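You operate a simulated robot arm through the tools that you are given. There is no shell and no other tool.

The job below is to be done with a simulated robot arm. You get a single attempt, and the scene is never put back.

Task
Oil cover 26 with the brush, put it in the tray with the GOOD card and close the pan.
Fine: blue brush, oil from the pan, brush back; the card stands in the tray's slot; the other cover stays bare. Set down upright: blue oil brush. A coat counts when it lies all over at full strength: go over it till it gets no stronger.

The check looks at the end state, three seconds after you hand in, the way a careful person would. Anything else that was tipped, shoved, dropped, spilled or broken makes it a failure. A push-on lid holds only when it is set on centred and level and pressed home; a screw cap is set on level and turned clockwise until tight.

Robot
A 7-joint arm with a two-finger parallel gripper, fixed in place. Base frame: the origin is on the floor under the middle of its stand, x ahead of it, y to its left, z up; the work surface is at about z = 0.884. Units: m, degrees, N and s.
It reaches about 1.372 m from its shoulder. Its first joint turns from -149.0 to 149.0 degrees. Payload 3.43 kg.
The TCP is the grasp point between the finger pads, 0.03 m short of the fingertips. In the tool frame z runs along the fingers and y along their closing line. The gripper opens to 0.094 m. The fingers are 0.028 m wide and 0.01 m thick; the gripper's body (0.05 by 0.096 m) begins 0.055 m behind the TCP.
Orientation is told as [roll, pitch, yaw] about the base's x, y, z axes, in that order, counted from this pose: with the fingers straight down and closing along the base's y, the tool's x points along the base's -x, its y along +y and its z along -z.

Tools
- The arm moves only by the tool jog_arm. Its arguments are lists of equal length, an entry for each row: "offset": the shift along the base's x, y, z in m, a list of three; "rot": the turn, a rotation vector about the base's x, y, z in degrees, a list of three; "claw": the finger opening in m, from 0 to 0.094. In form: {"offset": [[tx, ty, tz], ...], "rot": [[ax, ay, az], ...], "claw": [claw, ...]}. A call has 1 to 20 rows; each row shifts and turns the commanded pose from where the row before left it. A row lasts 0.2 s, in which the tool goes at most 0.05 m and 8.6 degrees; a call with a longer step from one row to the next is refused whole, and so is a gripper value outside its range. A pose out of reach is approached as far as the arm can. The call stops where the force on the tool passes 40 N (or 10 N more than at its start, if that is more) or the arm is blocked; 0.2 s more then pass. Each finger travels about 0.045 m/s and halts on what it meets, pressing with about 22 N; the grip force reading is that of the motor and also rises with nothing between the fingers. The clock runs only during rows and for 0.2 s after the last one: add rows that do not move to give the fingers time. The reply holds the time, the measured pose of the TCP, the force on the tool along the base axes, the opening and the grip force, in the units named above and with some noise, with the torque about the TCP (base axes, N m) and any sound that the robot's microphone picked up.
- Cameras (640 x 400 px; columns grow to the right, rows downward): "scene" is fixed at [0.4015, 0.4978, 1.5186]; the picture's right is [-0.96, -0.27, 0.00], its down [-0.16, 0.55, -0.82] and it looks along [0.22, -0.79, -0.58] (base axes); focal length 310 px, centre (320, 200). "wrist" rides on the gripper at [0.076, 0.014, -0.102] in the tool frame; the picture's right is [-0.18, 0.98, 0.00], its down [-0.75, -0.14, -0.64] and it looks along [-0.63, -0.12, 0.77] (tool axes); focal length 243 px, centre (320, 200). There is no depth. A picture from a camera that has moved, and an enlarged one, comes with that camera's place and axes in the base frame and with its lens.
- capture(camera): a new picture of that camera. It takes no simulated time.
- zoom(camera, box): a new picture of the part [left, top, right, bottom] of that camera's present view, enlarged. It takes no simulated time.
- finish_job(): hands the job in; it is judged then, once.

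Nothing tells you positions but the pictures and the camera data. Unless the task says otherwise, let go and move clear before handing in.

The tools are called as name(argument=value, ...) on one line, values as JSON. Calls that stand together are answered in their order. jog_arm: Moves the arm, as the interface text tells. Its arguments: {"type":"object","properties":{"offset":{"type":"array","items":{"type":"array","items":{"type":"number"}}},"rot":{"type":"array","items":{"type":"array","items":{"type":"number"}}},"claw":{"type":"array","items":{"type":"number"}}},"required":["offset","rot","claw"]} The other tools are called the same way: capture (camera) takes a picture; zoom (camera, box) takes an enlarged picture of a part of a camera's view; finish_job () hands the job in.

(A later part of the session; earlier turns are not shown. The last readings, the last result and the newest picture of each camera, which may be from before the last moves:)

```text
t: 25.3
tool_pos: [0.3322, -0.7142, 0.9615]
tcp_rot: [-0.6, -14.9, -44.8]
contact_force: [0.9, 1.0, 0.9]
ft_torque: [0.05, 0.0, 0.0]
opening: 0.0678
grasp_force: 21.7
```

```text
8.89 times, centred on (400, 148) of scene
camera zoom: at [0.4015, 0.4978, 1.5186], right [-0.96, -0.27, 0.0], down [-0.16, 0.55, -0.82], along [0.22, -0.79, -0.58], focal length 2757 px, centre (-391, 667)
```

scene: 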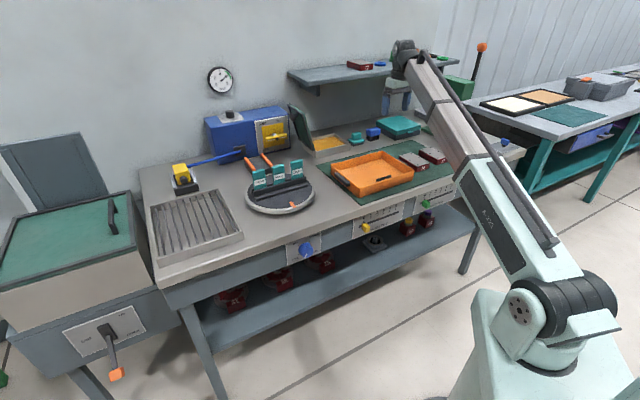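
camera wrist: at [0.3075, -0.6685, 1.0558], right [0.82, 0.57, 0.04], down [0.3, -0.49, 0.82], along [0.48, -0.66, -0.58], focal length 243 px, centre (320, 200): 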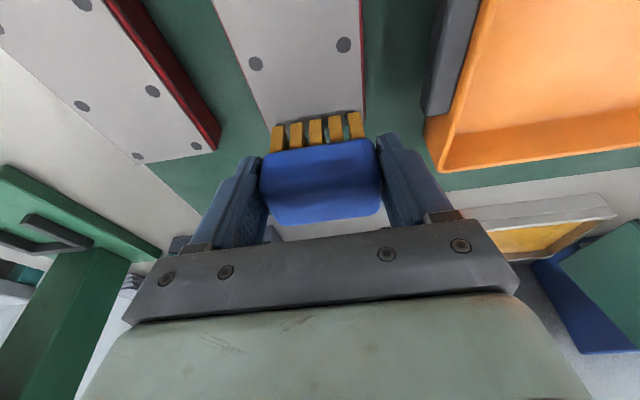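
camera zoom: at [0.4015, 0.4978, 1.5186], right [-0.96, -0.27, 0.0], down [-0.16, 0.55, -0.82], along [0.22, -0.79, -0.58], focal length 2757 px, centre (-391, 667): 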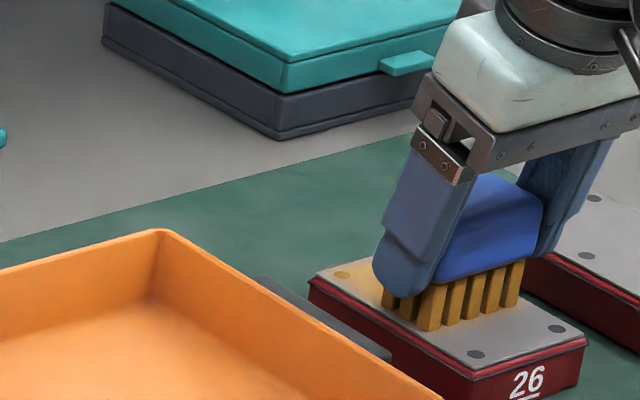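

The stroke leaves a yellowish coat. I'll carry on to the near edge, then sweep back and forth with small sideways offsets so the edges get oil too.

jog_arm(offset=[[-0.0067, 0.0067, -0.0006], [-0.0067, 0.0067, 0], [-0.0067, 0.0067, 0], [-0.0067, 0.0067, 0], [0.005, 0.005, 0], [0.0092, -0.0092, 0], [0.0092, -0.0092, 0], [0.0092, -0.0092, 0], [0.0092, -0.0092, 0], [0.0092, -0.0092, 0], [0.0092, -0.0092, 0], [0.0092, -0.0092, 0], [-0.005, -0.005, 0], [-0.005, -0.005, 0], [-0.0092, 0.0092, 0], [-0.0092, 0.0092, 0], [-0.0092, 0.0092, 0], [-0.0092, 0.0092, 0], [-0.0092, 0.0092, 0], [-0.0092, 0.0092, 0]], rot=[[0, 0, 0], [0, 0, 0], [0, 0, 0], [0, 0, 0], [0, 0, 0], [0, 0, 0], [0, 0, 0], [0, 0, 0], [0, 0, 0], [0, 0, 0], [0, 0, 0], [0, 0, 0], [0, 0, 0], [0, 0, 0], [0, 0, 0], [0, 0, 0], [0, 0, 0], [0, 0, 0], [0, 0, 0], [0, 0, 0]], claw=[0.05, 0.05, 0.05, 0.05, 0.05, 0.05, 0.05, 0.05, 0.05, 0.05, 0.05, 0.05, 0.05, 0.05, 0.05, 0.05, 0.05, 0.05, 0.05, 0.05])

zoom(camera="wrist", box=[220, 0, 420, 150])

zoom(camera="scene", box=[370, 125, 430, 170])

```text
t: 29.5
tool_pos: [0.3084, -0.6998, 0.9588]
tcp_rot: [-0.5, -14.9, -44.9]
contact_force: [1.1, 0.1, 1.5]
ft_torque: [-0.01, -0.05, 0.01]
opening: 0.0679
grasp_force: 21.9
```

```text
2.67 times, centred on (320, 75) of wrist
camera zoom: at [0.249, -0.6197, 1.04], right [0.82, 0.57, 0.04], down [0.3, -0.49, 0.82], along [0.48, -0.66, -0.58], focal length 647 px, centre (320, 533)
```

zoom: 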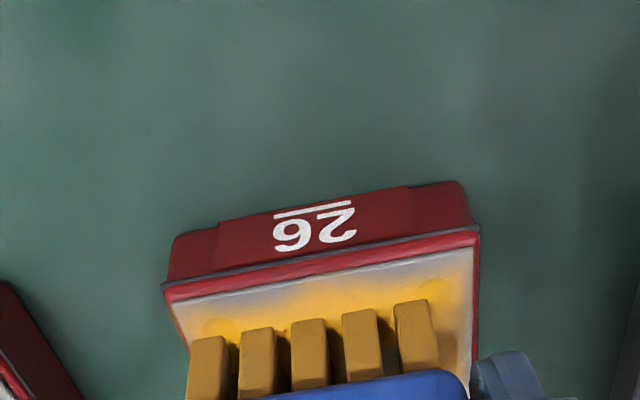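

```text
8.89 times, centred on (400, 148) of scene
camera zoom: at [0.4015, 0.4978, 1.5186], right [-0.96, -0.27, 0.0], down [-0.16, 0.55, -0.82], along [0.22, -0.79, -0.58], focal length 2757 px, centre (-391, 667)
```

zoom: 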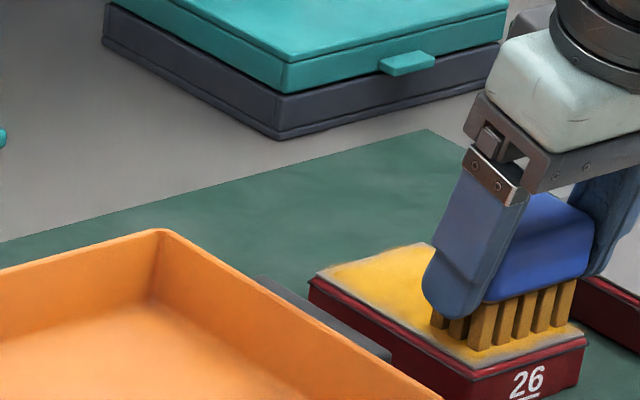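

The coat is building. I'll make more sweeps that overrun the ends and both side edges.

jog_arm(offset=[[-0.0064, 0.0064, 0.0005], [-0.0064, 0.0064, 0], [0.005, 0.005, 0], [0.0052, 0.0052, 0], [0.0106, -0.0106, 0], [0.0106, -0.0106, 0], [0.0106, -0.0106, 0], [0.0106, -0.0106, 0], [0.0106, -0.0106, 0], [0.0106, -0.0106, 0], [0.0106, -0.0106, 0], [-0.005, -0.005, 0], [-0.0065, -0.0065, 0], [-0.0106, 0.0106, 0], [-0.0106, 0.0106, 0], [-0.0106, 0.0106, 0], [-0.0106, 0.0106, 0], [-0.0106, 0.0106, 0], [-0.0106, 0.0106, 0], [-0.0106, 0.0106, 0]], rot=[[0, 0, 0], [0, 0, 0], [0, 0, 0], [0, 0, 0], [0, 0, 0], [0, 0, 0], [0, 0, 0], [0, 0, 0], [0, 0, 0], [0, 0, 0], [0, 0, 0], [0, 0, 0], [0, 0, 0], [0, 0, 0], [0, 0, 0], [0, 0, 0], [0, 0, 0], [0, 0, 0], [0, 0, 0], [0, 0, 0]], claw=[0.05, 0.05, 0.05, 0.05, 0.05, 0.05, 0.05, 0.05, 0.05, 0.05, 0.05, 0.05, 0.05, 0.05, 0.05, 0.05, 0.05, 0.05, 0.05, 0.05])

zoom(camera="scene", box=[370, 125, 430, 170])

zoom(camera="wrist", box=[220, 0, 420, 150])

```text
t: 33.7
tool_pos: [0.2947, -0.6912, 0.9607]
tcp_rot: [-0.6, -15.1, -44.8]
contact_force: [0.3, 0.8, -0.9]
ft_torque: [0.01, 0.02, -0.01]
opening: 0.0678
grasp_force: 22.2
```

```text
8.89 times, centred on (400, 148) of scene
camera zoom: at [0.4015, 0.4978, 1.5186], right [-0.96, -0.27, 0.0], down [-0.16, 0.55, -0.82], along [0.22, -0.79, -0.58], focal length 2757 px, centre (-391, 667)
```

zoom: 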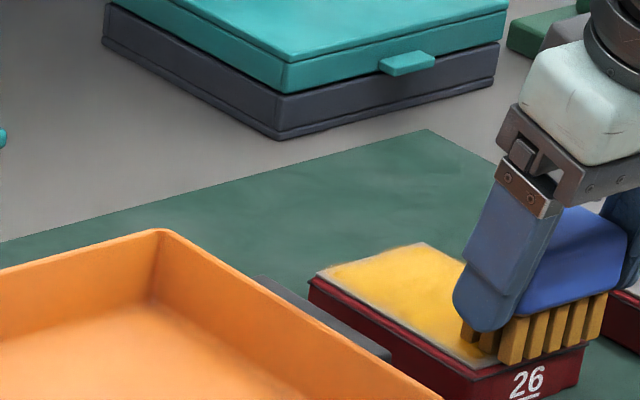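

```text
2.67 times, centred on (320, 75) of wrist
camera zoom: at [0.2352, -0.6093, 1.0405], right [0.82, 0.57, 0.04], down [0.3, -0.49, 0.82], along [0.48, -0.66, -0.58], focal length 647 px, centre (320, 533)
```

zoom: 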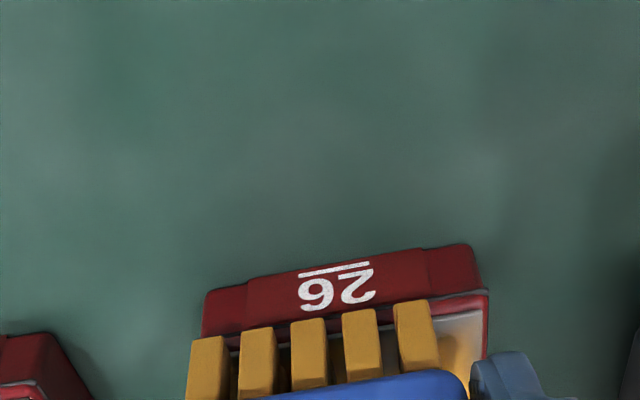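

jog_arm(offset=[[0, 0, 0.03], [0.02, -0.02, 0.02], [0.03, -0.03, 0], [0.03, -0.03, 0], [0, 0, 0]], rot=[[0, 0, 0], [0, 0, 0], [0, 0, 0], [0, 0, 0], [0, 0, 0]], claw=[0.05, 0.05, 0.05, 0.05, 0.05])

zoom(camera="wrist", box=[160, 0, 400, 150])

zoom(camera="scene", box=[370, 125, 430, 170])

```text
t: 34.9
tool_pos: [0.3757, -0.7723, 1.0123]
tcp_rot: [-0.6, -15.0, -44.9]
contact_force: [0.2, -0.4, -0.3]
ft_torque: [0.01, 0.01, 0.01]
opening: 0.0678
grasp_force: 21.9
```

```text
2.67 times, centred on (280, 75) of wrist
camera zoom: at [0.3162, -0.6902, 1.091], right [0.82, 0.57, 0.04], down [0.3, -0.49, 0.82], along [0.48, -0.66, -0.58], focal length 647 px, centre (427, 533)
```

zoom: 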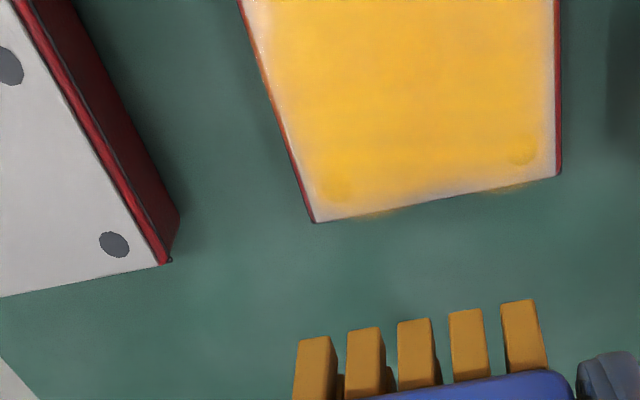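

```text
8.89 times, centred on (400, 148) of scene
camera zoom: at [0.4015, 0.4978, 1.5186], right [-0.96, -0.27, 0.0], down [-0.16, 0.55, -0.82], along [0.22, -0.79, -0.58], focal length 2757 px, centre (-391, 667)
```

zoom: 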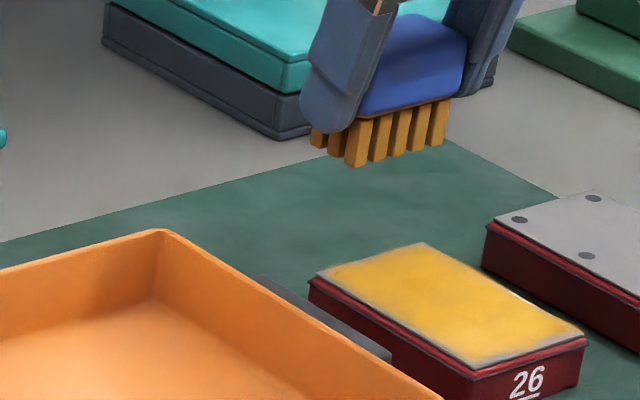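

The middle is well coated but the border is still thin. I'll do edge strokes further out on each side, and sideways sweeps at the ends.

jog_arm(offset=[[0.0078, 0.0239, -0.01], [0, 0, -0.02], [0, 0, -0.02], [0, 0, -0.0024], [-0.0108, 0.0108, 0], [-0.0108, 0.0108, 0], [-0.0108, 0.0108, 0], [-0.0108, 0.0108, 0], [-0.0108, 0.0108, 0], [-0.0108, 0.0108, 0], [-0.0108, 0.0108, 0], [-0.00707, -0.00707, 0], [-0.00707, -0.00707, 0], [-0.00707, -0.00707, 0], [0.0126, -0.0126, 0], [0.0126, -0.0126, 0], [0.0126, -0.0126, 0], [0.0126, -0.0126, 0], [0.0126, -0.0126, 0], [0.0126, -0.0126, 0]], rot=[[0, 0, 0], [0, 0, 0], [0, 0, 0], [0, 0, 0], [0, 0, 0], [0, 0, 0], [0, 0, 0], [0, 0, 0], [0, 0, 0], [0, 0, 0], [0, 0, 0], [0, 0, 0], [0, 0, 0], [0, 0, 0], [0, 0, 0], [0, 0, 0], [0, 0, 0], [0, 0, 0], [0, 0, 0], [0, 0, 0]], claw=[0.05, 0.05, 0.05, 0.05, 0.05, 0.05, 0.05, 0.05, 0.05, 0.05, 0.05, 0.05, 0.05, 0.05, 0.05, 0.05, 0.05, 0.05, 0.05, 0.05])

zoom(camera="wrist", box=[160, 0, 400, 150])

zoom(camera="scene", box=[370, 125, 430, 170])

```text
t: 39.1
tool_pos: [0.3611, -0.7682, 0.9603]
tcp_rot: [-0.6, -15.0, -44.9]
contact_force: [-1.0, -0.3, 2.9]
ft_torque: [0.04, -0.02, 0.01]
opening: 0.0676
grasp_force: 21.7
```

```text
2.67 times, centred on (280, 75) of wrist
camera zoom: at [0.3017, -0.6864, 1.0384], right [0.82, 0.57, 0.04], down [0.3, -0.49, 0.82], along [0.48, -0.66, -0.58], focal length 647 px, centre (427, 533)
```

zoom: 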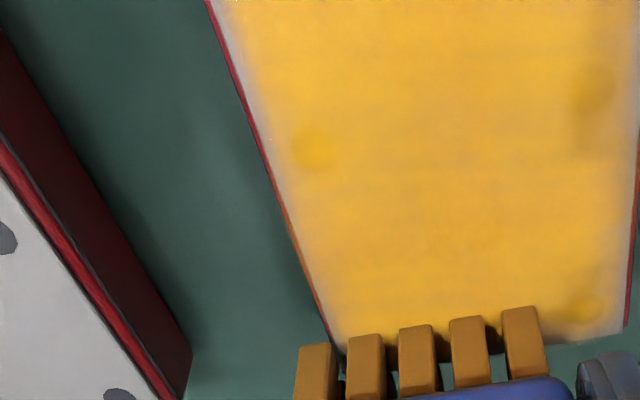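

```text
8.89 times, centred on (400, 148) of scene
camera zoom: at [0.4015, 0.4978, 1.5186], right [-0.96, -0.27, 0.0], down [-0.16, 0.55, -0.82], along [0.22, -0.79, -0.58], focal length 2757 px, centre (-391, 667)
```

zoom: 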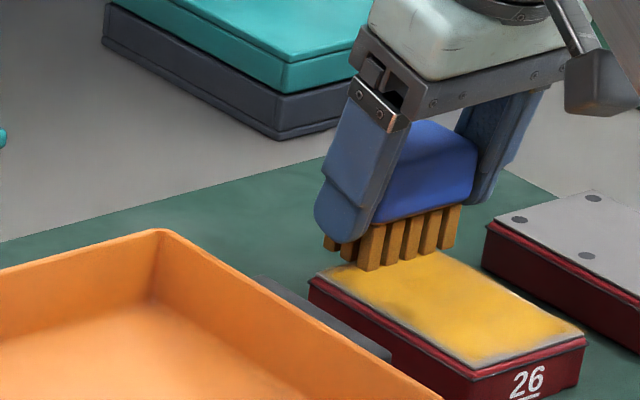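

The coat is improving but the borders still need work and the bristles look drier. I'll go back to the pan for more oil.

jog_arm(offset=[[0, 0, 0.02], [0, 0, 0.03], [0, 0, 0.02], [0.0304, -0.0005, 0], [0.0304, -0.0005, 0], [0.0304, -0.0005, 0], [0.0304, -0.0005, 0], [0.0304, -0.0005, 0], [0.0304, -0.0006, 0], [0.0304, -0.0006, 0], [0.0304, -0.0006, 0], [0.0304, -0.0006, 0], [0.0304, -0.0006, 0], [0.0304, -0.0006, 0], [0.0304, -0.0006, 0], [0, 0, 0]], rot=[[0, 0, 0], [0, 0, 0], [0, 0, 0], [0, 0, 0], [0, 0, 0], [0, 0, 0], [0, 0, 0], [0, 0, 0], [0, 0, 0], [0, 0, 0], [0, 0, 0], [0, 0, 0], [0, 0, 0], [0, 0, 0], [0, 0, 0], [0, 0, 0]], claw=[0.05, 0.05, 0.05, 0.05, 0.05, 0.05, 0.05, 0.05, 0.05, 0.05, 0.05, 0.05, 0.05, 0.05, 0.05, 0.05])

capture(camera="wrist")

zoom(camera="scene", box=[280, 90, 440, 190])

```text
t: 42.5
tool_pos: [0.7259, -0.7743, 1.0293]
tcp_rot: [-0.7, -15.0, -44.8]
contact_force: [-0.8, 0.7, -0.9]
ft_torque: [0.03, -0.01, -0.03]
opening: 0.0679
grasp_force: 21.8
```

```text
taken
camera wrist: at [0.6664, -0.6923, 1.1084], right [0.82, 0.57, 0.04], down [0.3, -0.49, 0.82], along [0.48, -0.66, -0.58], focal length 243 px, centre (320, 200)
```

wrist: 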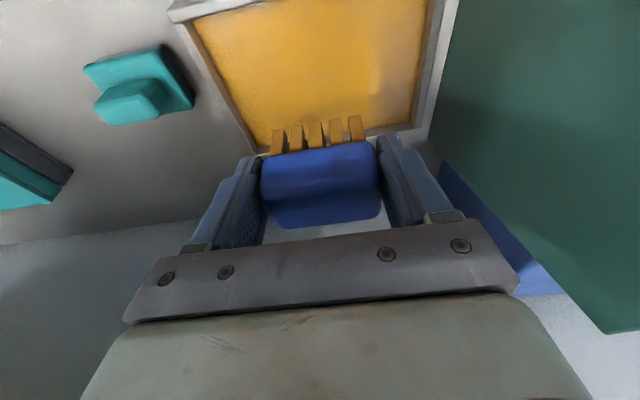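

```text
4.00 times, centred on (360, 140) of scene
camera zoom: at [0.4015, 0.4978, 1.5186], right [-0.96, -0.27, 0.0], down [-0.16, 0.55, -0.82], along [0.22, -0.79, -0.58], focal length 1241 px, centre (160, 440)
```

zoom: 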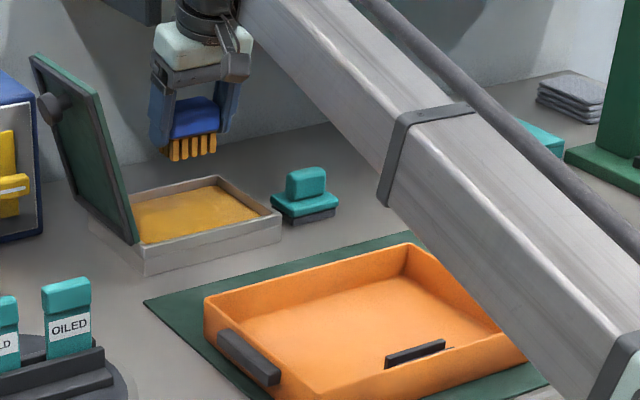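

The brush slid up about 15 mm in the grip during the first dip, but it is still held squarely, and I'll allow for that when I set it back. I'll dip again, slowly.

jog_arm(offset=[[0, 0, -0.025], [0, 0, -0.025], [0, 0, -0.02], [0, 0, -0.006], [0, 0, -0.0015], [0, 0, 0], [0, 0, 0], [0, 0, 0]], rot=[[0, 0, 0], [0, 0, 0], [0, 0, 0], [0, 0, 0], [0, 0, 0], [0, 0, 0], [0, 0, 0], [0, 0, 0]], claw=[0.05, 0.05, 0.05, 0.05, 0.05, 0.05, 0.05, 0.05])

zoom(camera="scene", box=[290, 90, 390, 160])

capture(camera="wrist")

```text
t: 44.3
tool_pos: [0.7261, -0.7735, 0.9504]
tcp_rot: [-0.6, -15.0, -44.9]
contact_force: [0.2, 0.8, -0.4]
ft_torque: [0.03, -0.01, 0.03]
opening: 0.0678
grasp_force: 22.0
```

```text
5.71 times, centred on (340, 125) of scene
camera zoom: at [0.4015, 0.4978, 1.5186], right [-0.96, -0.27, 0.0], down [-0.16, 0.55, -0.82], along [0.22, -0.79, -0.58], focal length 1772 px, centre (206, 629)
```

zoom: 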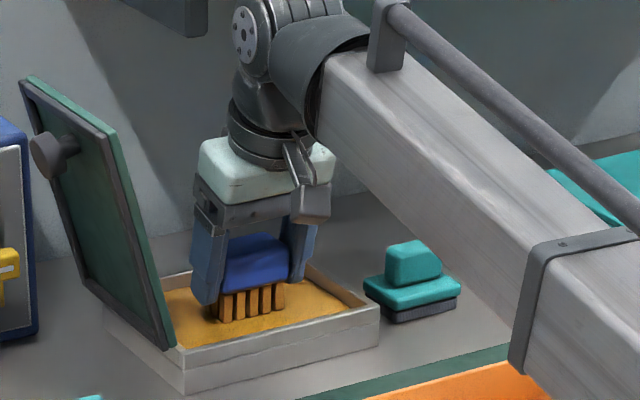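

```text
taken
camera wrist: at [0.6661, -0.6931, 1.0302], right [0.82, 0.57, 0.04], down [0.3, -0.49, 0.82], along [0.48, -0.66, -0.58], focal length 243 px, centre (320, 200)
```

wrist: 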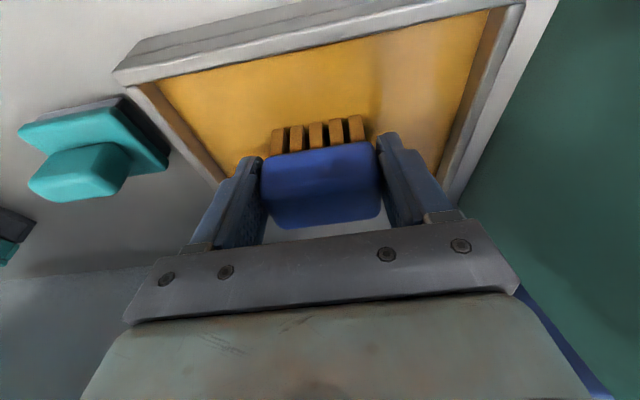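

jog_arm(offset=[[0, 0, -0.002], [0, 0, -0.0015], [0, 0, 0], [0, 0, 0]], rot=[[0, 0, 0], [0, 0, 0], [0, 0, 0], [0, 0, 0]], claw=[0.05, 0.05, 0.05, 0.05])

zoom(camera="wrist", box=[220, 60, 420, 185])

```text
t: 45.3
tool_pos: [0.7267, -0.7746, 0.9486]
tcp_rot: [-0.6, -15.2, -44.9]
contact_force: [-1.4, -1.9, 18.0]
ft_torque: [0.1, 0.14, 0.02]
opening: 0.0682
grasp_force: 22.7
```

```text
3.20 times, centred on (320, 122) of wrist
camera zoom: at [0.6661, -0.6929, 1.028], right [0.82, 0.57, 0.04], down [0.3, -0.49, 0.82], along [0.48, -0.66, -0.57], focal length 776 px, centre (320, 448)
```

zoom: 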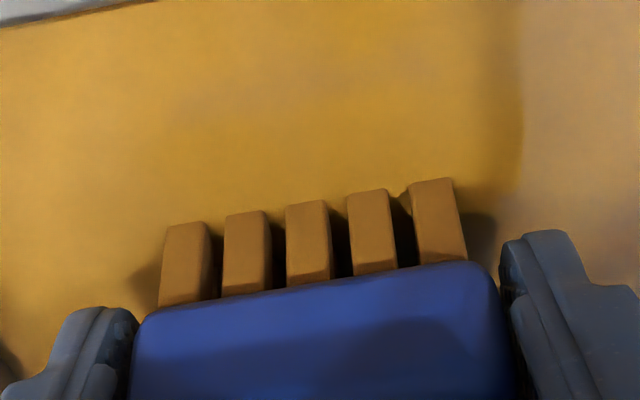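

Good contact with the oil at 18 N. I'll lift and go back to the cover's far end, aligned for a stroke along its tray-side edge.

jog_arm(offset=[[0, 0, 0.01], [0, 0, 0.025], [0, 0, 0.025], [0, 0, 0.02], [0, 0, 0], [0, 0, 0], [-0.0291, 0.0027, 0], [-0.0291, 0.0027, 0], [-0.0291, 0.0027, 0], [-0.0291, 0.0027, 0], [-0.0291, 0.0027, 0], [-0.0291, 0.0027, 0], [-0.0291, 0.0027, 0], [-0.0291, 0.0027, 0], [-0.0291, 0.0027, 0], [-0.0291, 0.0027, 0], [-0.0291, 0.0027, 0], [-0.0291, 0.0025, 0], [0, 0, 0]], rot=[[0, 0, 0], [0, 0, 0], [0, 0, 0], [0, 0, 0], [0, 0, 0], [0, 0, 0], [0, 0, 0], [0, 0, 0], [0, 0, 0], [0, 0, 0], [0, 0, 0], [0, 0, 0], [0, 0, 0], [0, 0, 0], [0, 0, 0], [0, 0, 0], [0, 0, 0], [0, 0, 0], [0, 0, 0]], claw=[0.05, 0.05, 0.05, 0.05, 0.05, 0.05, 0.05, 0.05, 0.05, 0.05, 0.05, 0.05, 0.05, 0.05, 0.05, 0.05, 0.05, 0.05, 0.05])

zoom(camera="wrist", box=[160, 0, 400, 150])

zoom(camera="scene", box=[360, 115, 440, 175])

```text
t: 49.3
tool_pos: [0.3764, -0.741, 1.0252]
tcp_rot: [-0.6, -14.9, -44.8]
contact_force: [0.1, 0.6, -0.6]
ft_torque: [0.02, -0.04, -0.02]
opening: 0.0681
grasp_force: 22.4
```

```text
2.67 times, centred on (280, 75) of wrist
camera zoom: at [0.3166, -0.6608, 1.107], right [0.82, 0.57, 0.04], down [0.3, -0.49, 0.82], along [0.48, -0.66, -0.58], focal length 647 px, centre (427, 533)
```

zoom: 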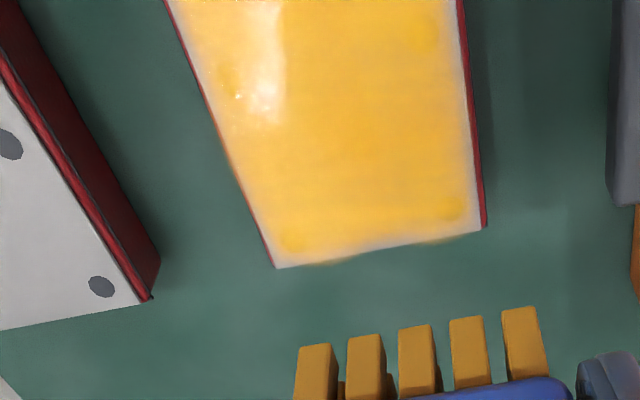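

```text
6.67 times, centred on (400, 145) of scene
camera zoom: at [0.4015, 0.4978, 1.5186], right [-0.96, -0.27, 0.0], down [-0.16, 0.55, -0.82], along [0.22, -0.79, -0.58], focal length 2068 px, centre (-213, 567)
```

zoom: 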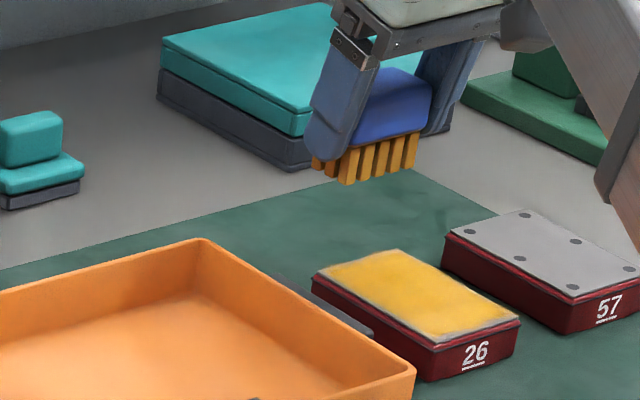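

jog_arm(offset=[[0, 0, -0.02], [0, 0, -0.02], [0, 0, -0.0227], [0, 0, -0.0025], [-0.00849, 0.00849, 0], [-0.00849, 0.00849, 0], [-0.00849, 0.00849, 0], [-0.00849, 0.00849, 0], [-0.00849, 0.00849, 0], [-0.00849, 0.00849, 0], [-0.00849, 0.00849, 0], [-0.00849, 0.00849, 0], [0, 0, 0], [0.00849, -0.00849, 0], [0.00849, -0.00849, 0], [0.00849, -0.00849, 0], [0.00849, -0.00849, 0]], rot=[[0, 0, 0], [0, 0, 0], [0, 0, 0], [0, 0, 0], [0, 0, 0], [0, 0, 0], [0, 0, 0], [0, 0, 0], [0, 0, 0], [0, 0, 0], [0, 0, 0], [0, 0, 0], [0, 0, 0], [0, 0, 0], [0, 0, 0], [0, 0, 0], [0, 0, 0]], claw=[0.05, 0.05, 0.05, 0.05, 0.05, 0.05, 0.05, 0.05, 0.05, 0.05, 0.05, 0.05, 0.05, 0.05, 0.05, 0.05, 0.05])

zoom(camera="wrist", box=[200, 0, 440, 150])

zoom(camera="scene", box=[370, 125, 430, 170])

```text
t: 52.9
tool_pos: [0.3419, -0.7084, 0.9629]
tcp_rot: [-0.6, -15.0, -44.8]
contact_force: [0.1, 0.5, -0.6]
ft_torque: [0.01, -0.02, 0.02]
opening: 0.068
grasp_force: 21.9
```

```text
2.67 times, centred on (320, 75) of wrist
camera zoom: at [0.2833, -0.6274, 1.0416], right [0.82, 0.57, 0.04], down [0.3, -0.49, 0.82], along [0.48, -0.66, -0.58], focal length 647 px, centre (320, 533)
```

zoom: 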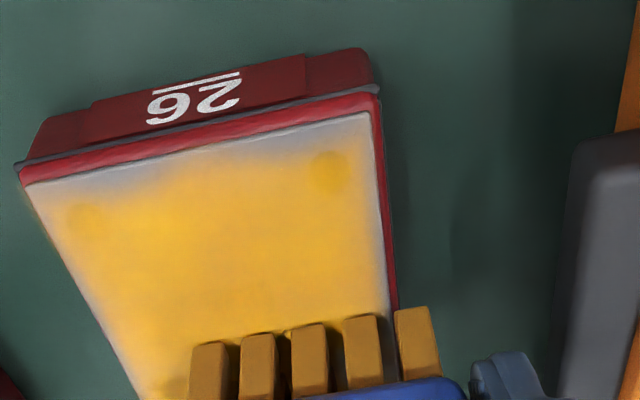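

```text
8.89 times, centred on (400, 148) of scene
camera zoom: at [0.4015, 0.4978, 1.5186], right [-0.96, -0.27, 0.0], down [-0.16, 0.55, -0.82], along [0.22, -0.79, -0.58], focal length 2757 px, centre (-391, 667)
```

zoom: 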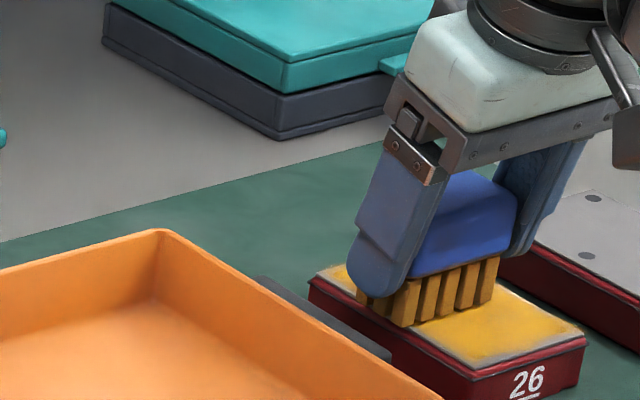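

Contact was light or missing. I'll press down a touch until the force shows it.

jog_arm(offset=[[0, 0, -0.0015], [0, 0, 0]], rot=[[0, 0, 0], [0, 0, 0]], claw=[0.05, 0.05])

jog_arm(offset=[[0, 0, -0.001], [0, 0, 0]], rot=[[0, 0, 0], [0, 0, 0]], claw=[0.05, 0.05])

```text
t: 53.5
tool_pos: [0.3444, -0.7084, 0.9597]
tcp_rot: [-0.6, -14.9, -45.0]
contact_force: [-0.3, -0.1, -0.7]
ft_torque: [0.0, 0.01, 0.04]
opening: 0.0681
grasp_force: 21.8
```

```text
t: 54.1
tool_pos: [0.3421, -0.7079, 0.9588]
tcp_rot: [-0.6, -14.9, -44.9]
contact_force: [-0.7, -0.5, 0.2]
ft_torque: [0.04, -0.03, 0.02]
opening: 0.0678
grasp_force: 22.6
```

jog_arm(offset=[[0, 0, -0.001], [0, 0, 0]], rot=[[0, 0, 0], [0, 0, 0]], claw=[0.05, 0.05])

jog_arm(offset=[[0.0095, -0.0095, 0], [0.0095, -0.0095, 0], [0.0095, -0.0095, 0], [0.0095, -0.0095, 0], [-0.0095, 0.0095, 0], [-0.0095, 0.0095, 0], [-0.0095, 0.0095, 0], [-0.0095, 0.0095, 0], [-0.0095, 0.0095, 0], [-0.0095, 0.0095, 0], [-0.0095, 0.0095, 0], [-0.006, -0.006, 0], [-0.006, -0.006, 0], [-0.006, -0.006, 0], [0.0096, -0.0096, 0], [0.0096, -0.0096, 0], [0.0096, -0.0096, 0], [0.0096, -0.0096, 0], [0.0096, -0.0096, 0], [0.0096, -0.0096, 0]], rot=[[0, 0, 0], [0, 0, 0], [0, 0, 0], [0, 0, 0], [0, 0, 0], [0, 0, 0], [0, 0, 0], [0, 0, 0], [0, 0, 0], [0, 0, 0], [0, 0, 0], [0, 0, 0], [0, 0, 0], [0, 0, 0], [0, 0, 0], [0, 0, 0], [0, 0, 0], [0, 0, 0], [0, 0, 0], [0, 0, 0]], claw=[0.05, 0.05, 0.05, 0.05, 0.05, 0.05, 0.05, 0.05, 0.05, 0.05, 0.05, 0.05, 0.05, 0.05, 0.05, 0.05, 0.05, 0.05, 0.05, 0.05])

zoom(camera="wrist", box=[200, 0, 440, 150])

zoom(camera="scene", box=[370, 125, 430, 170])

```text
t: 54.7
tool_pos: [0.343, -0.7071, 0.9578]
tcp_rot: [-0.5, -15.0, -44.8]
contact_force: [0.6, -0.3, 3.2]
ft_torque: [0.13, -0.07, 0.01]
opening: 0.0679
grasp_force: 22.0
```

```text
t: 58.9
tool_pos: [0.3537, -0.7555, 0.9587]
tcp_rot: [-0.7, -15.0, -44.9]
contact_force: [0.1, 1.1, 4.4]
ft_torque: [0.14, -0.04, -0.01]
opening: 0.0682
grasp_force: 22.2
```

```text
2.67 times, centred on (320, 75) of wrist
camera zoom: at [0.2944, -0.6747, 1.0382], right [0.82, 0.57, 0.04], down [0.3, -0.49, 0.82], along [0.48, -0.66, -0.58], focal length 647 px, centre (320, 533)
```

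zoom: 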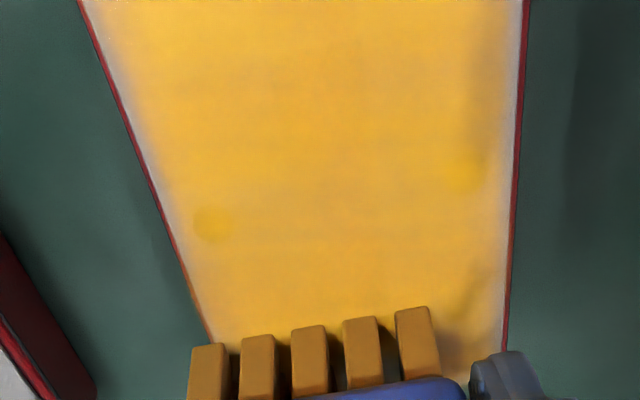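

```text
8.89 times, centred on (400, 148) of scene
camera zoom: at [0.4015, 0.4978, 1.5186], right [-0.96, -0.27, 0.0], down [-0.16, 0.55, -0.82], along [0.22, -0.79, -0.58], focal length 2757 px, centre (-391, 667)
```

zoom: 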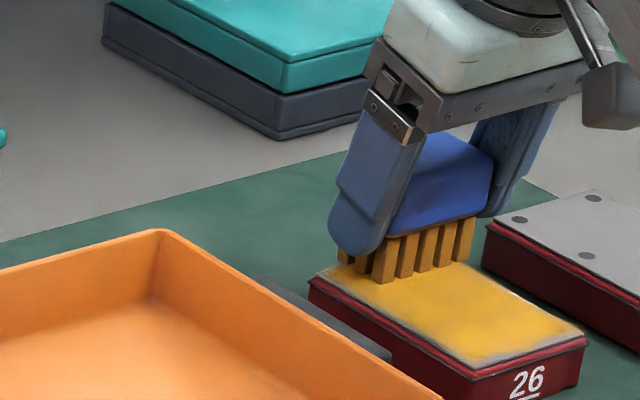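

The tray-side edge is much better. I'll keep going, with left-edge strokes and then the right edge again.

jog_arm(offset=[[-0.0042, -0.0042, 0], [-0.008, 0.008, 0], [-0.008, 0.008, 0], [-0.008, 0.008, 0], [-0.008, 0.008, 0], [-0.008, 0.008, 0], [-0.008, 0.008, 0], [-0.008, 0.008, 0], [-0.008, 0.008, 0], [0.008, -0.008, 0], [0.008, -0.008, 0], [0.008, -0.008, 0], [0.008, -0.008, 0], [0.008, -0.008, 0], [0.008, -0.008, 0], [0.008, -0.008, 0], [0.009, -0.009, 0], [0.0085, 0.0085, 0], [0.0085, 0.0085, 0], [0.0085, 0.0085, 0]], rot=[[0, 0, 0], [0, 0, 0], [0, 0, 0], [0, 0, 0], [0, 0, 0], [0, 0, 0], [0, 0, 0], [0, 0, 0], [0, 0, 0], [0, 0, 0], [0, 0, 0], [0, 0, 0], [0, 0, 0], [0, 0, 0], [0, 0, 0], [0, 0, 0], [0, 0, 0], [0, 0, 0], [0, 0, 0], [0, 0, 0]], claw=[0.05, 0.05, 0.05, 0.05, 0.05, 0.05, 0.05, 0.05, 0.05, 0.05, 0.05, 0.05, 0.05, 0.05, 0.05, 0.05, 0.05, 0.05, 0.05, 0.05])

zoom(camera="wrist", box=[160, 0, 400, 150])

zoom(camera="scene", box=[370, 125, 430, 170])

```text
t: 63.1
tool_pos: [0.3765, -0.7356, 0.9593]
tcp_rot: [-0.6, -15.0, -44.9]
contact_force: [0.0, 0.3, -1.6]
ft_torque: [0.03, 0.02, 0.01]
opening: 0.0675
grasp_force: 22.3
```

```text
2.67 times, centred on (280, 75) of wrist
camera zoom: at [0.3166, -0.6538, 1.0386], right [0.82, 0.57, 0.04], down [0.3, -0.49, 0.82], along [0.48, -0.66, -0.58], focal length 647 px, centre (427, 533)
```

zoom: 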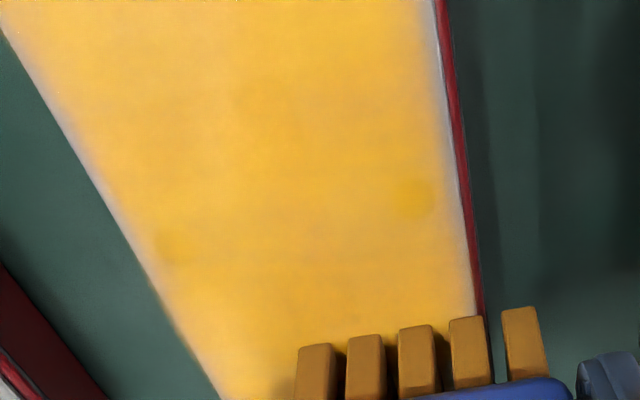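

```text
8.89 times, centred on (400, 148) of scene
camera zoom: at [0.4015, 0.4978, 1.5186], right [-0.96, -0.27, 0.0], down [-0.16, 0.55, -0.82], along [0.22, -0.79, -0.58], focal length 2757 px, centre (-391, 667)
```

zoom: 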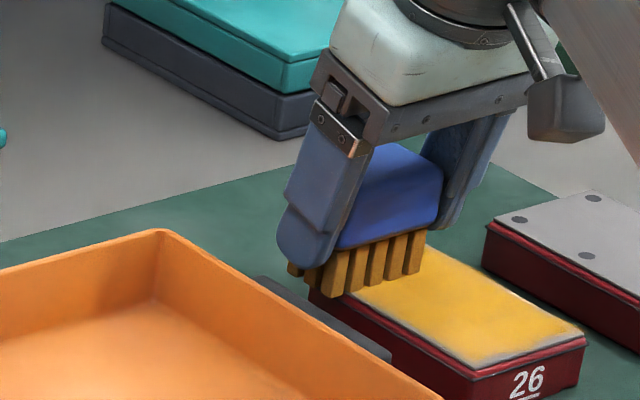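

jog_arm(offset=[[0, 0, -0.0015], [-0.008, 0.008, 0], [-0.008, 0.008, 0], [-0.008, 0.008, 0], [-0.008, 0.008, 0], [-0.008, 0.008, 0], [-0.008, 0.008, 0], [-0.008, 0.008, 0], [-0.008, 0.008, 0], [-0.004, 0.004, 0], [-0.006, -0.006, 0], [-0.006, -0.006, 0], [-0.006, -0.006, 0], [-0.006, -0.006, 0], [0, 0, 0]], rot=[[0, 0, 0], [0, 0, 0], [0, 0, 0], [0, 0, 0], [0, 0, 0], [0, 0, 0], [0, 0, 0], [0, 0, 0], [0, 0, 0], [0, 0, 0], [0, 0, 0], [0, 0, 0], [0, 0, 0], [0, 0, 0], [0, 0, 0]], claw=[0.05, 0.05, 0.05, 0.05, 0.05, 0.05, 0.05, 0.05, 0.05, 0.05, 0.05, 0.05, 0.05, 0.05, 0.05])

zoom(camera="wrist", box=[200, 0, 440, 150])

zoom(camera="scene", box=[370, 125, 430, 170])

```text
t: 66.3
tool_pos: [0.2846, -0.6911, 0.9563]
tcp_rot: [-0.6, -15.0, -44.8]
contact_force: [3.1, 2.4, 8.2]
ft_torque: [0.17, -0.24, 0.04]
opening: 0.0681
grasp_force: 21.7
```

```text
2.67 times, centred on (320, 75) of wrist
camera zoom: at [0.2247, -0.6098, 1.0367], right [0.82, 0.57, 0.04], down [0.3, -0.49, 0.82], along [0.48, -0.66, -0.58], focal length 647 px, centre (320, 533)
```

zoom: 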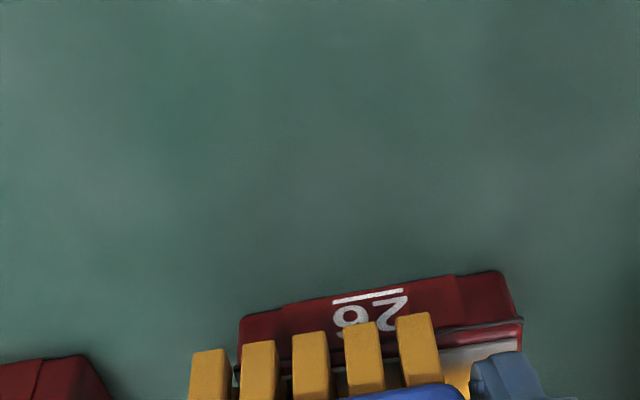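

```text
8.89 times, centred on (400, 148) of scene
camera zoom: at [0.4015, 0.4978, 1.5186], right [-0.96, -0.27, 0.0], down [-0.16, 0.55, -0.82], along [0.22, -0.79, -0.58], focal length 2757 px, centre (-391, 667)
```

zoom: 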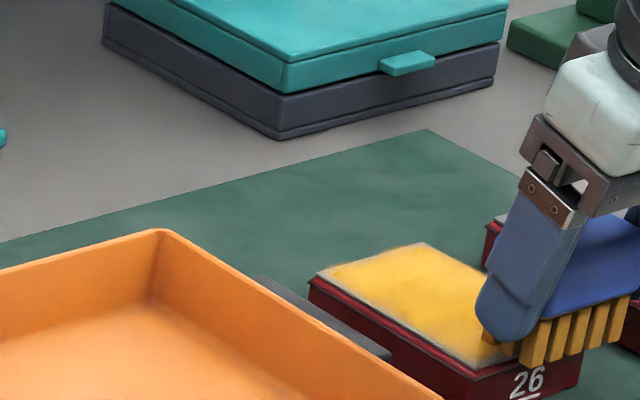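

jog_arm(offset=[[0.005, -0.005, 0.0005], [0.0057, 0.0057, 0], [0.0057, 0.0057, 0], [0.0057, 0.0057, 0], [0.0057, 0.0057, 0], [-0.0057, -0.0057, 0], [-0.0057, -0.0057, 0], [-0.0057, -0.0057, 0], [-0.0057, -0.0057, 0], [0.0057, 0.0057, 0], [0.0057, 0.0057, 0], [0.0057, 0.0057, 0], [0.0057, 0.0057, 0], [0.009, -0.009, 0], [0.009, -0.009, 0], [0.009, -0.009, 0], [0.009, -0.009, 0], [0.009, -0.009, 0], [0.009, -0.009, 0], [0.009, -0.009, 0]], rot=[[0, 0, 0], [0, 0, 0], [0, 0, 0], [0, 0, 0], [0, 0, 0], [0, 0, 0], [0, 0, 0], [0, 0, 0], [0, 0, 0], [0, 0, 0], [0, 0, 0], [0, 0, 0], [0, 0, 0], [0, 0, 0], [0, 0, 0], [0, 0, 0], [0, 0, 0], [0, 0, 0], [0, 0, 0], [0, 0, 0]], claw=[0.05, 0.05, 0.05, 0.05, 0.05, 0.05, 0.05, 0.05, 0.05, 0.05, 0.05, 0.05, 0.05, 0.05, 0.05, 0.05, 0.05, 0.05, 0.05, 0.05])

zoom(camera="wrist", box=[200, 0, 440, 150])

zoom(camera="scene", box=[370, 125, 430, 170])

```text
t: 70.5
tool_pos: [0.3755, -0.7357, 0.9576]
tcp_rot: [-0.6, -15.0, -45.0]
contact_force: [0.6, 0.0, -0.7]
ft_torque: [0.01, -0.05, 0.01]
opening: 0.0679
grasp_force: 21.9
```

```text
2.67 times, centred on (320, 75) of wrist
camera zoom: at [0.3155, -0.655, 1.0375], right [0.82, 0.57, 0.04], down [0.3, -0.49, 0.82], along [0.48, -0.66, -0.58], focal length 647 px, centre (320, 533)
```

zoom: 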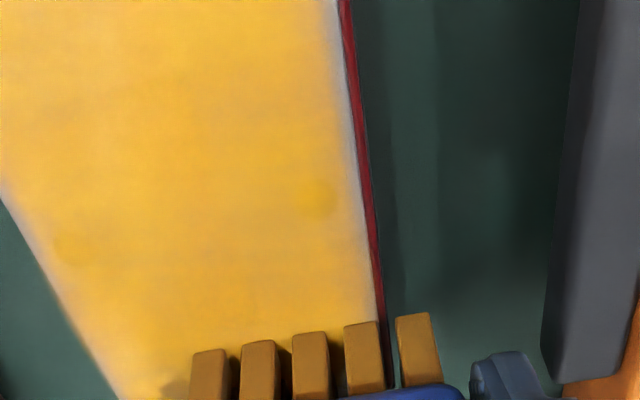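

```text
8.89 times, centred on (400, 148) of scene
camera zoom: at [0.4015, 0.4978, 1.5186], right [-0.96, -0.27, 0.0], down [-0.16, 0.55, -0.82], along [0.22, -0.79, -0.58], focal length 2757 px, centre (-391, 667)
```

zoom: 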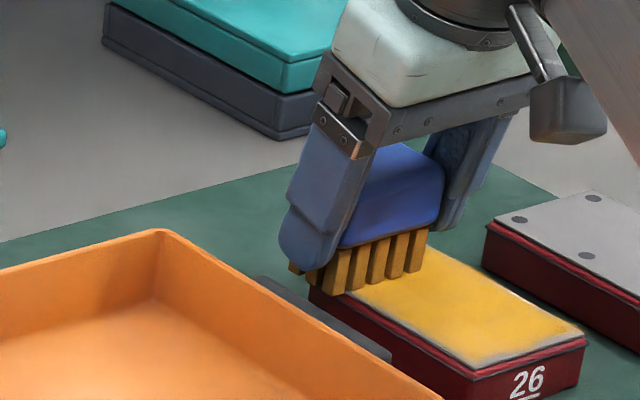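

jog_arm(offset=[[0, 0, -0.0015], [0, 0, 0]], rot=[[0, 0, 0], [0, 0, 0]], claw=[0.05, 0.05])

jog_arm(offset=[[0, 0, -0.001], [0, 0, 0]], rot=[[0, 0, 0], [0, 0, 0]], claw=[0.05, 0.05])

```text
t: 71.1
tool_pos: [0.3759, -0.7359, 0.9567]
tcp_rot: [-0.5, -15.0, -44.9]
contact_force: [-0.6, -1.0, 13.5]
ft_torque: [0.07, 0.05, 0.04]
opening: 0.0681
grasp_force: 21.8
```

```text
t: 71.7
tool_pos: [0.3757, -0.736, 0.9565]
tcp_rot: [-0.6, -15.1, -45.0]
contact_force: [1.6, -2.8, 18.6]
ft_torque: [0.03, 0.0, 0.0]
opening: 0.0681
grasp_force: 22.2
```

jog_arm(offset=[[0, 0, 0.0012], [-0.0062, -0.0062, 0], [-0.0062, -0.0062, 0], [-0.0062, -0.0062, 0], [-0.0062, -0.0062, 0], [0.0062, 0.0062, 0], [0.0062, 0.0062, 0], [0.0062, 0.0062, 0], [0.0062, 0.0062, 0], [-0.009, 0.009, 0], [-0.009, 0.009, 0], [-0.009, 0.009, 0], [-0.009, 0.009, 0], [-0.009, 0.009, 0], [-0.009, 0.009, 0], [-0.009, 0.009, 0], [0, 0, 0]], rot=[[0, 0, 0], [0, 0, 0], [0, 0, 0], [0, 0, 0], [0, 0, 0], [0, 0, 0], [0, 0, 0], [0, 0, 0], [0, 0, 0], [0, 0, 0], [0, 0, 0], [0, 0, 0], [0, 0, 0], [0, 0, 0], [0, 0, 0], [0, 0, 0], [0, 0, 0]], claw=[0.05, 0.05, 0.05, 0.05, 0.05, 0.05, 0.05, 0.05, 0.05, 0.05, 0.05, 0.05, 0.05, 0.05, 0.05, 0.05, 0.05])

zoom(camera="wrist", box=[200, 0, 440, 150])

zoom(camera="scene", box=[370, 125, 430, 170])

```text
t: 75.3
tool_pos: [0.3116, -0.6731, 0.9557]
tcp_rot: [-0.6, -14.8, -44.9]
contact_force: [0.2, 0.1, -0.2]
ft_torque: [-0.01, 0.03, 0.03]
opening: 0.0677
grasp_force: 22.3
```

```text
2.67 times, centred on (320, 75) of wrist
camera zoom: at [0.2524, -0.5921, 1.0359], right [0.82, 0.57, 0.04], down [0.3, -0.49, 0.82], along [0.48, -0.66, -0.58], focal length 647 px, centre (320, 533)
```

zoom: 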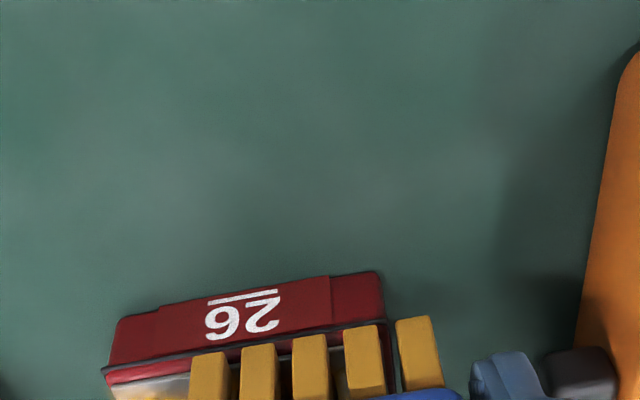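

```text
8.89 times, centred on (400, 148) of scene
camera zoom: at [0.4015, 0.4978, 1.5186], right [-0.96, -0.27, 0.0], down [-0.16, 0.55, -0.82], along [0.22, -0.79, -0.58], focal length 2757 px, centre (-391, 667)
```

zoom: 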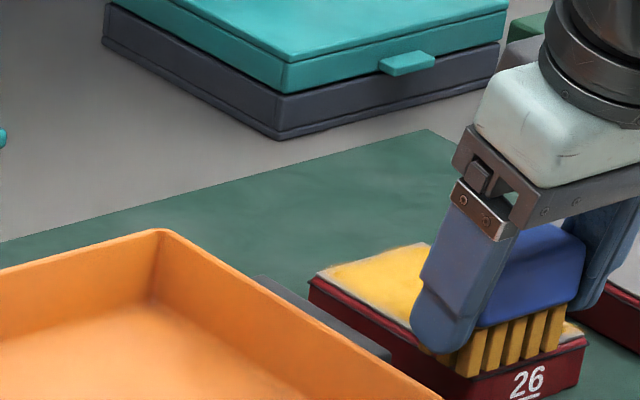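

jog_arm(offset=[[0, 0, 0.03], [0.025, -0.025, 0.025], [0.03, -0.03, 0], [0.02, -0.02, 0], [0, 0, 0]], rot=[[0, 0, 0], [0, 0, 0], [0, 0, 0], [0, 0, 0], [0, 0, 0]], claw=[0.05, 0.05, 0.05, 0.05, 0.05])

zoom(camera="wrist", box=[160, 0, 400, 150])

zoom(camera="scene", box=[390, 135, 430, 165])

```text
t: 76.5
tool_pos: [0.387, -0.7473, 1.0113]
tcp_rot: [-0.7, -15.0, -44.9]
contact_force: [0.5, -0.1, -1.5]
ft_torque: [-0.01, 0.02, -0.02]
opening: 0.0678
grasp_force: 22.2
```

```text
2.67 times, centred on (280, 75) of wrist
camera zoom: at [0.3275, -0.6672, 1.0916], right [0.82, 0.57, 0.04], down [0.3, -0.49, 0.82], along [0.48, -0.66, -0.58], focal length 647 px, centre (427, 533)
```

zoom: 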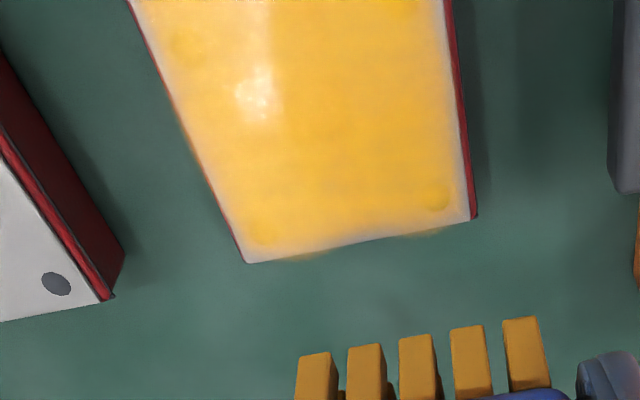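

```text
13.33 times, centred on (410, 150) of scene
camera zoom: at [0.4015, 0.4978, 1.5186], right [-0.96, -0.27, 0.0], down [-0.16, 0.55, -0.82], along [0.22, -0.79, -0.58], focal length 4136 px, centre (-880, 867)
```

zoom: 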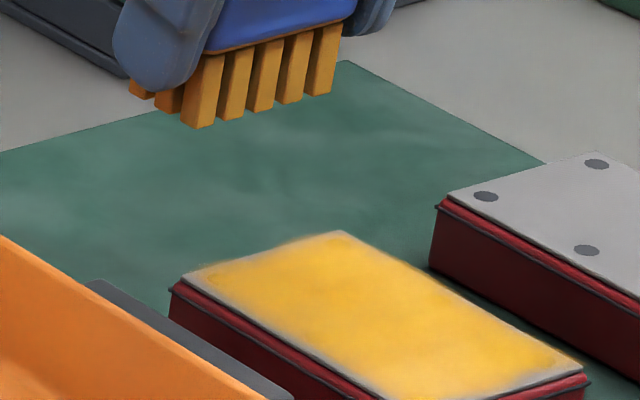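

The border is still paler. I'll put more of the bristles over each edge and keep a steady contact force, starting on the tray side.

jog_arm(offset=[[-0.0078, 0.0148, -0.015], [0, 0, -0.02], [0, 0, -0.0185], [0, 0, 0]], rot=[[0, 0, 0], [0, 0, 0], [0, 0, 0], [0, 0, 0]], claw=[0.05, 0.05, 0.05, 0.05])

jog_arm(offset=[[0, 0, -0.001], [0, 0, 0]], rot=[[0, 0, 0], [0, 0, 0]], claw=[0.05, 0.05])

jog_arm(offset=[[0, 0, -0.001], [0, 0, 0]], rot=[[0, 0, 0], [0, 0, 0]], claw=[0.05, 0.05])

```text
t: 77.5
tool_pos: [0.3794, -0.7343, 0.959]
tcp_rot: [-0.6, -15.0, -44.8]
contact_force: [0.0, -0.1, -0.7]
ft_torque: [-0.01, 0.01, 0.03]
opening: 0.0679
grasp_force: 21.7
```

```text
t: 78.1
tool_pos: [0.3794, -0.7338, 0.9567]
tcp_rot: [-0.6, -14.9, -44.8]
contact_force: [-0.3, -0.9, -1.1]
ft_torque: [0.01, 0.02, 0.0]
opening: 0.068
grasp_force: 22.0
```

```text
t: 78.7
tool_pos: [0.3797, -0.7336, 0.9555]
tcp_rot: [-0.6, -15.1, -44.8]
contact_force: [0.2, 0.3, -0.2]
ft_torque: [0.01, 0.02, 0.01]
opening: 0.0676
grasp_force: 21.7
```

jog_arm(offset=[[0, 0, -0.001], [0, 0, 0]], rot=[[0, 0, 0], [0, 0, 0]], claw=[0.05, 0.05])

capture(camera="wrist")

zoom(camera="scene", box=[370, 125, 430, 170])

```text
t: 79.3
tool_pos: [0.3799, -0.7331, 0.9563]
tcp_rot: [-0.6, -15.0, -44.9]
contact_force: [0.5, -0.4, 11.1]
ft_torque: [0.05, -0.02, 0.02]
opening: 0.068
grasp_force: 21.9
```

```text
taken
camera wrist: at [0.3195, -0.6521, 1.0354], right [0.82, 0.57, 0.04], down [0.3, -0.49, 0.82], along [0.48, -0.66, -0.58], focal length 243 px, centre (320, 200)
```

wrist: 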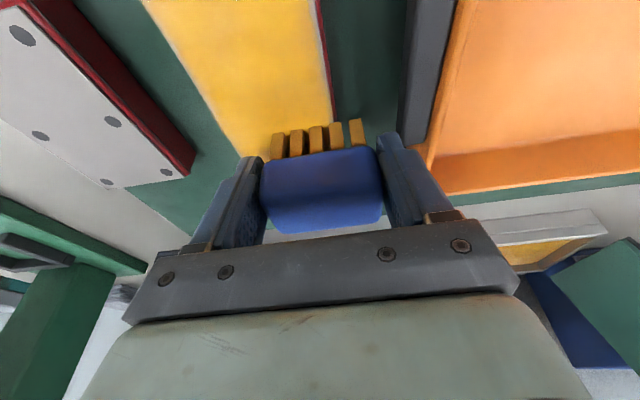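

```text
8.89 times, centred on (400, 148) of scene
camera zoom: at [0.4015, 0.4978, 1.5186], right [-0.96, -0.27, 0.0], down [-0.16, 0.55, -0.82], along [0.22, -0.79, -0.58], focal length 2757 px, centre (-391, 667)
```

zoom: 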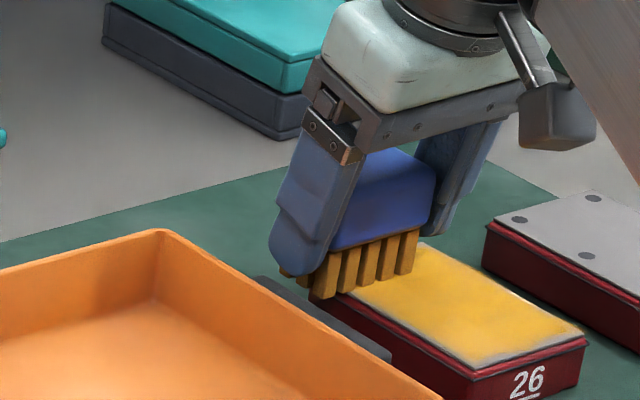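

jog_arm(offset=[[-0.008, 0.008, 0.0003], [-0.008, 0.008, 0], [-0.008, 0.008, 0], [-0.008, 0.008, 0], [-0.008, 0.008, 0], [-0.008, 0.008, 0], [-0.008, 0.008, 0], [-0.008, 0.008, 0], [0, 0, 0]], rot=[[0, 0, 0], [0, 0, 0], [0, 0, 0], [0, 0, 0], [0, 0, 0], [0, 0, 0], [0, 0, 0], [0, 0, 0], [0, 0, 0]], claw=[0.05, 0.05, 0.05, 0.05, 0.05, 0.05, 0.05, 0.05, 0.05])

zoom(camera="scene", box=[370, 125, 430, 170])

```text
t: 81.3
tool_pos: [0.3154, -0.6692, 0.9553]
tcp_rot: [-0.6, -14.9, -44.9]
contact_force: [3.0, -0.7, 16.1]
ft_torque: [-0.03, -0.09, -0.01]
opening: 0.0679
grasp_force: 22.2
```

```text
8.89 times, centred on (400, 148) of scene
camera zoom: at [0.4015, 0.4978, 1.5186], right [-0.96, -0.27, 0.0], down [-0.16, 0.55, -0.82], along [0.22, -0.79, -0.58], focal length 2757 px, centre (-391, 667)
```

zoom: 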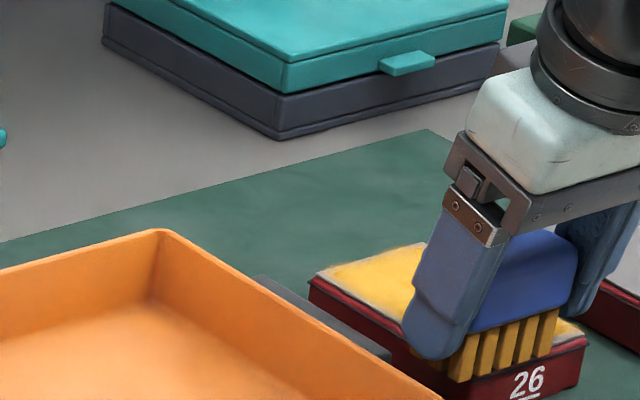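

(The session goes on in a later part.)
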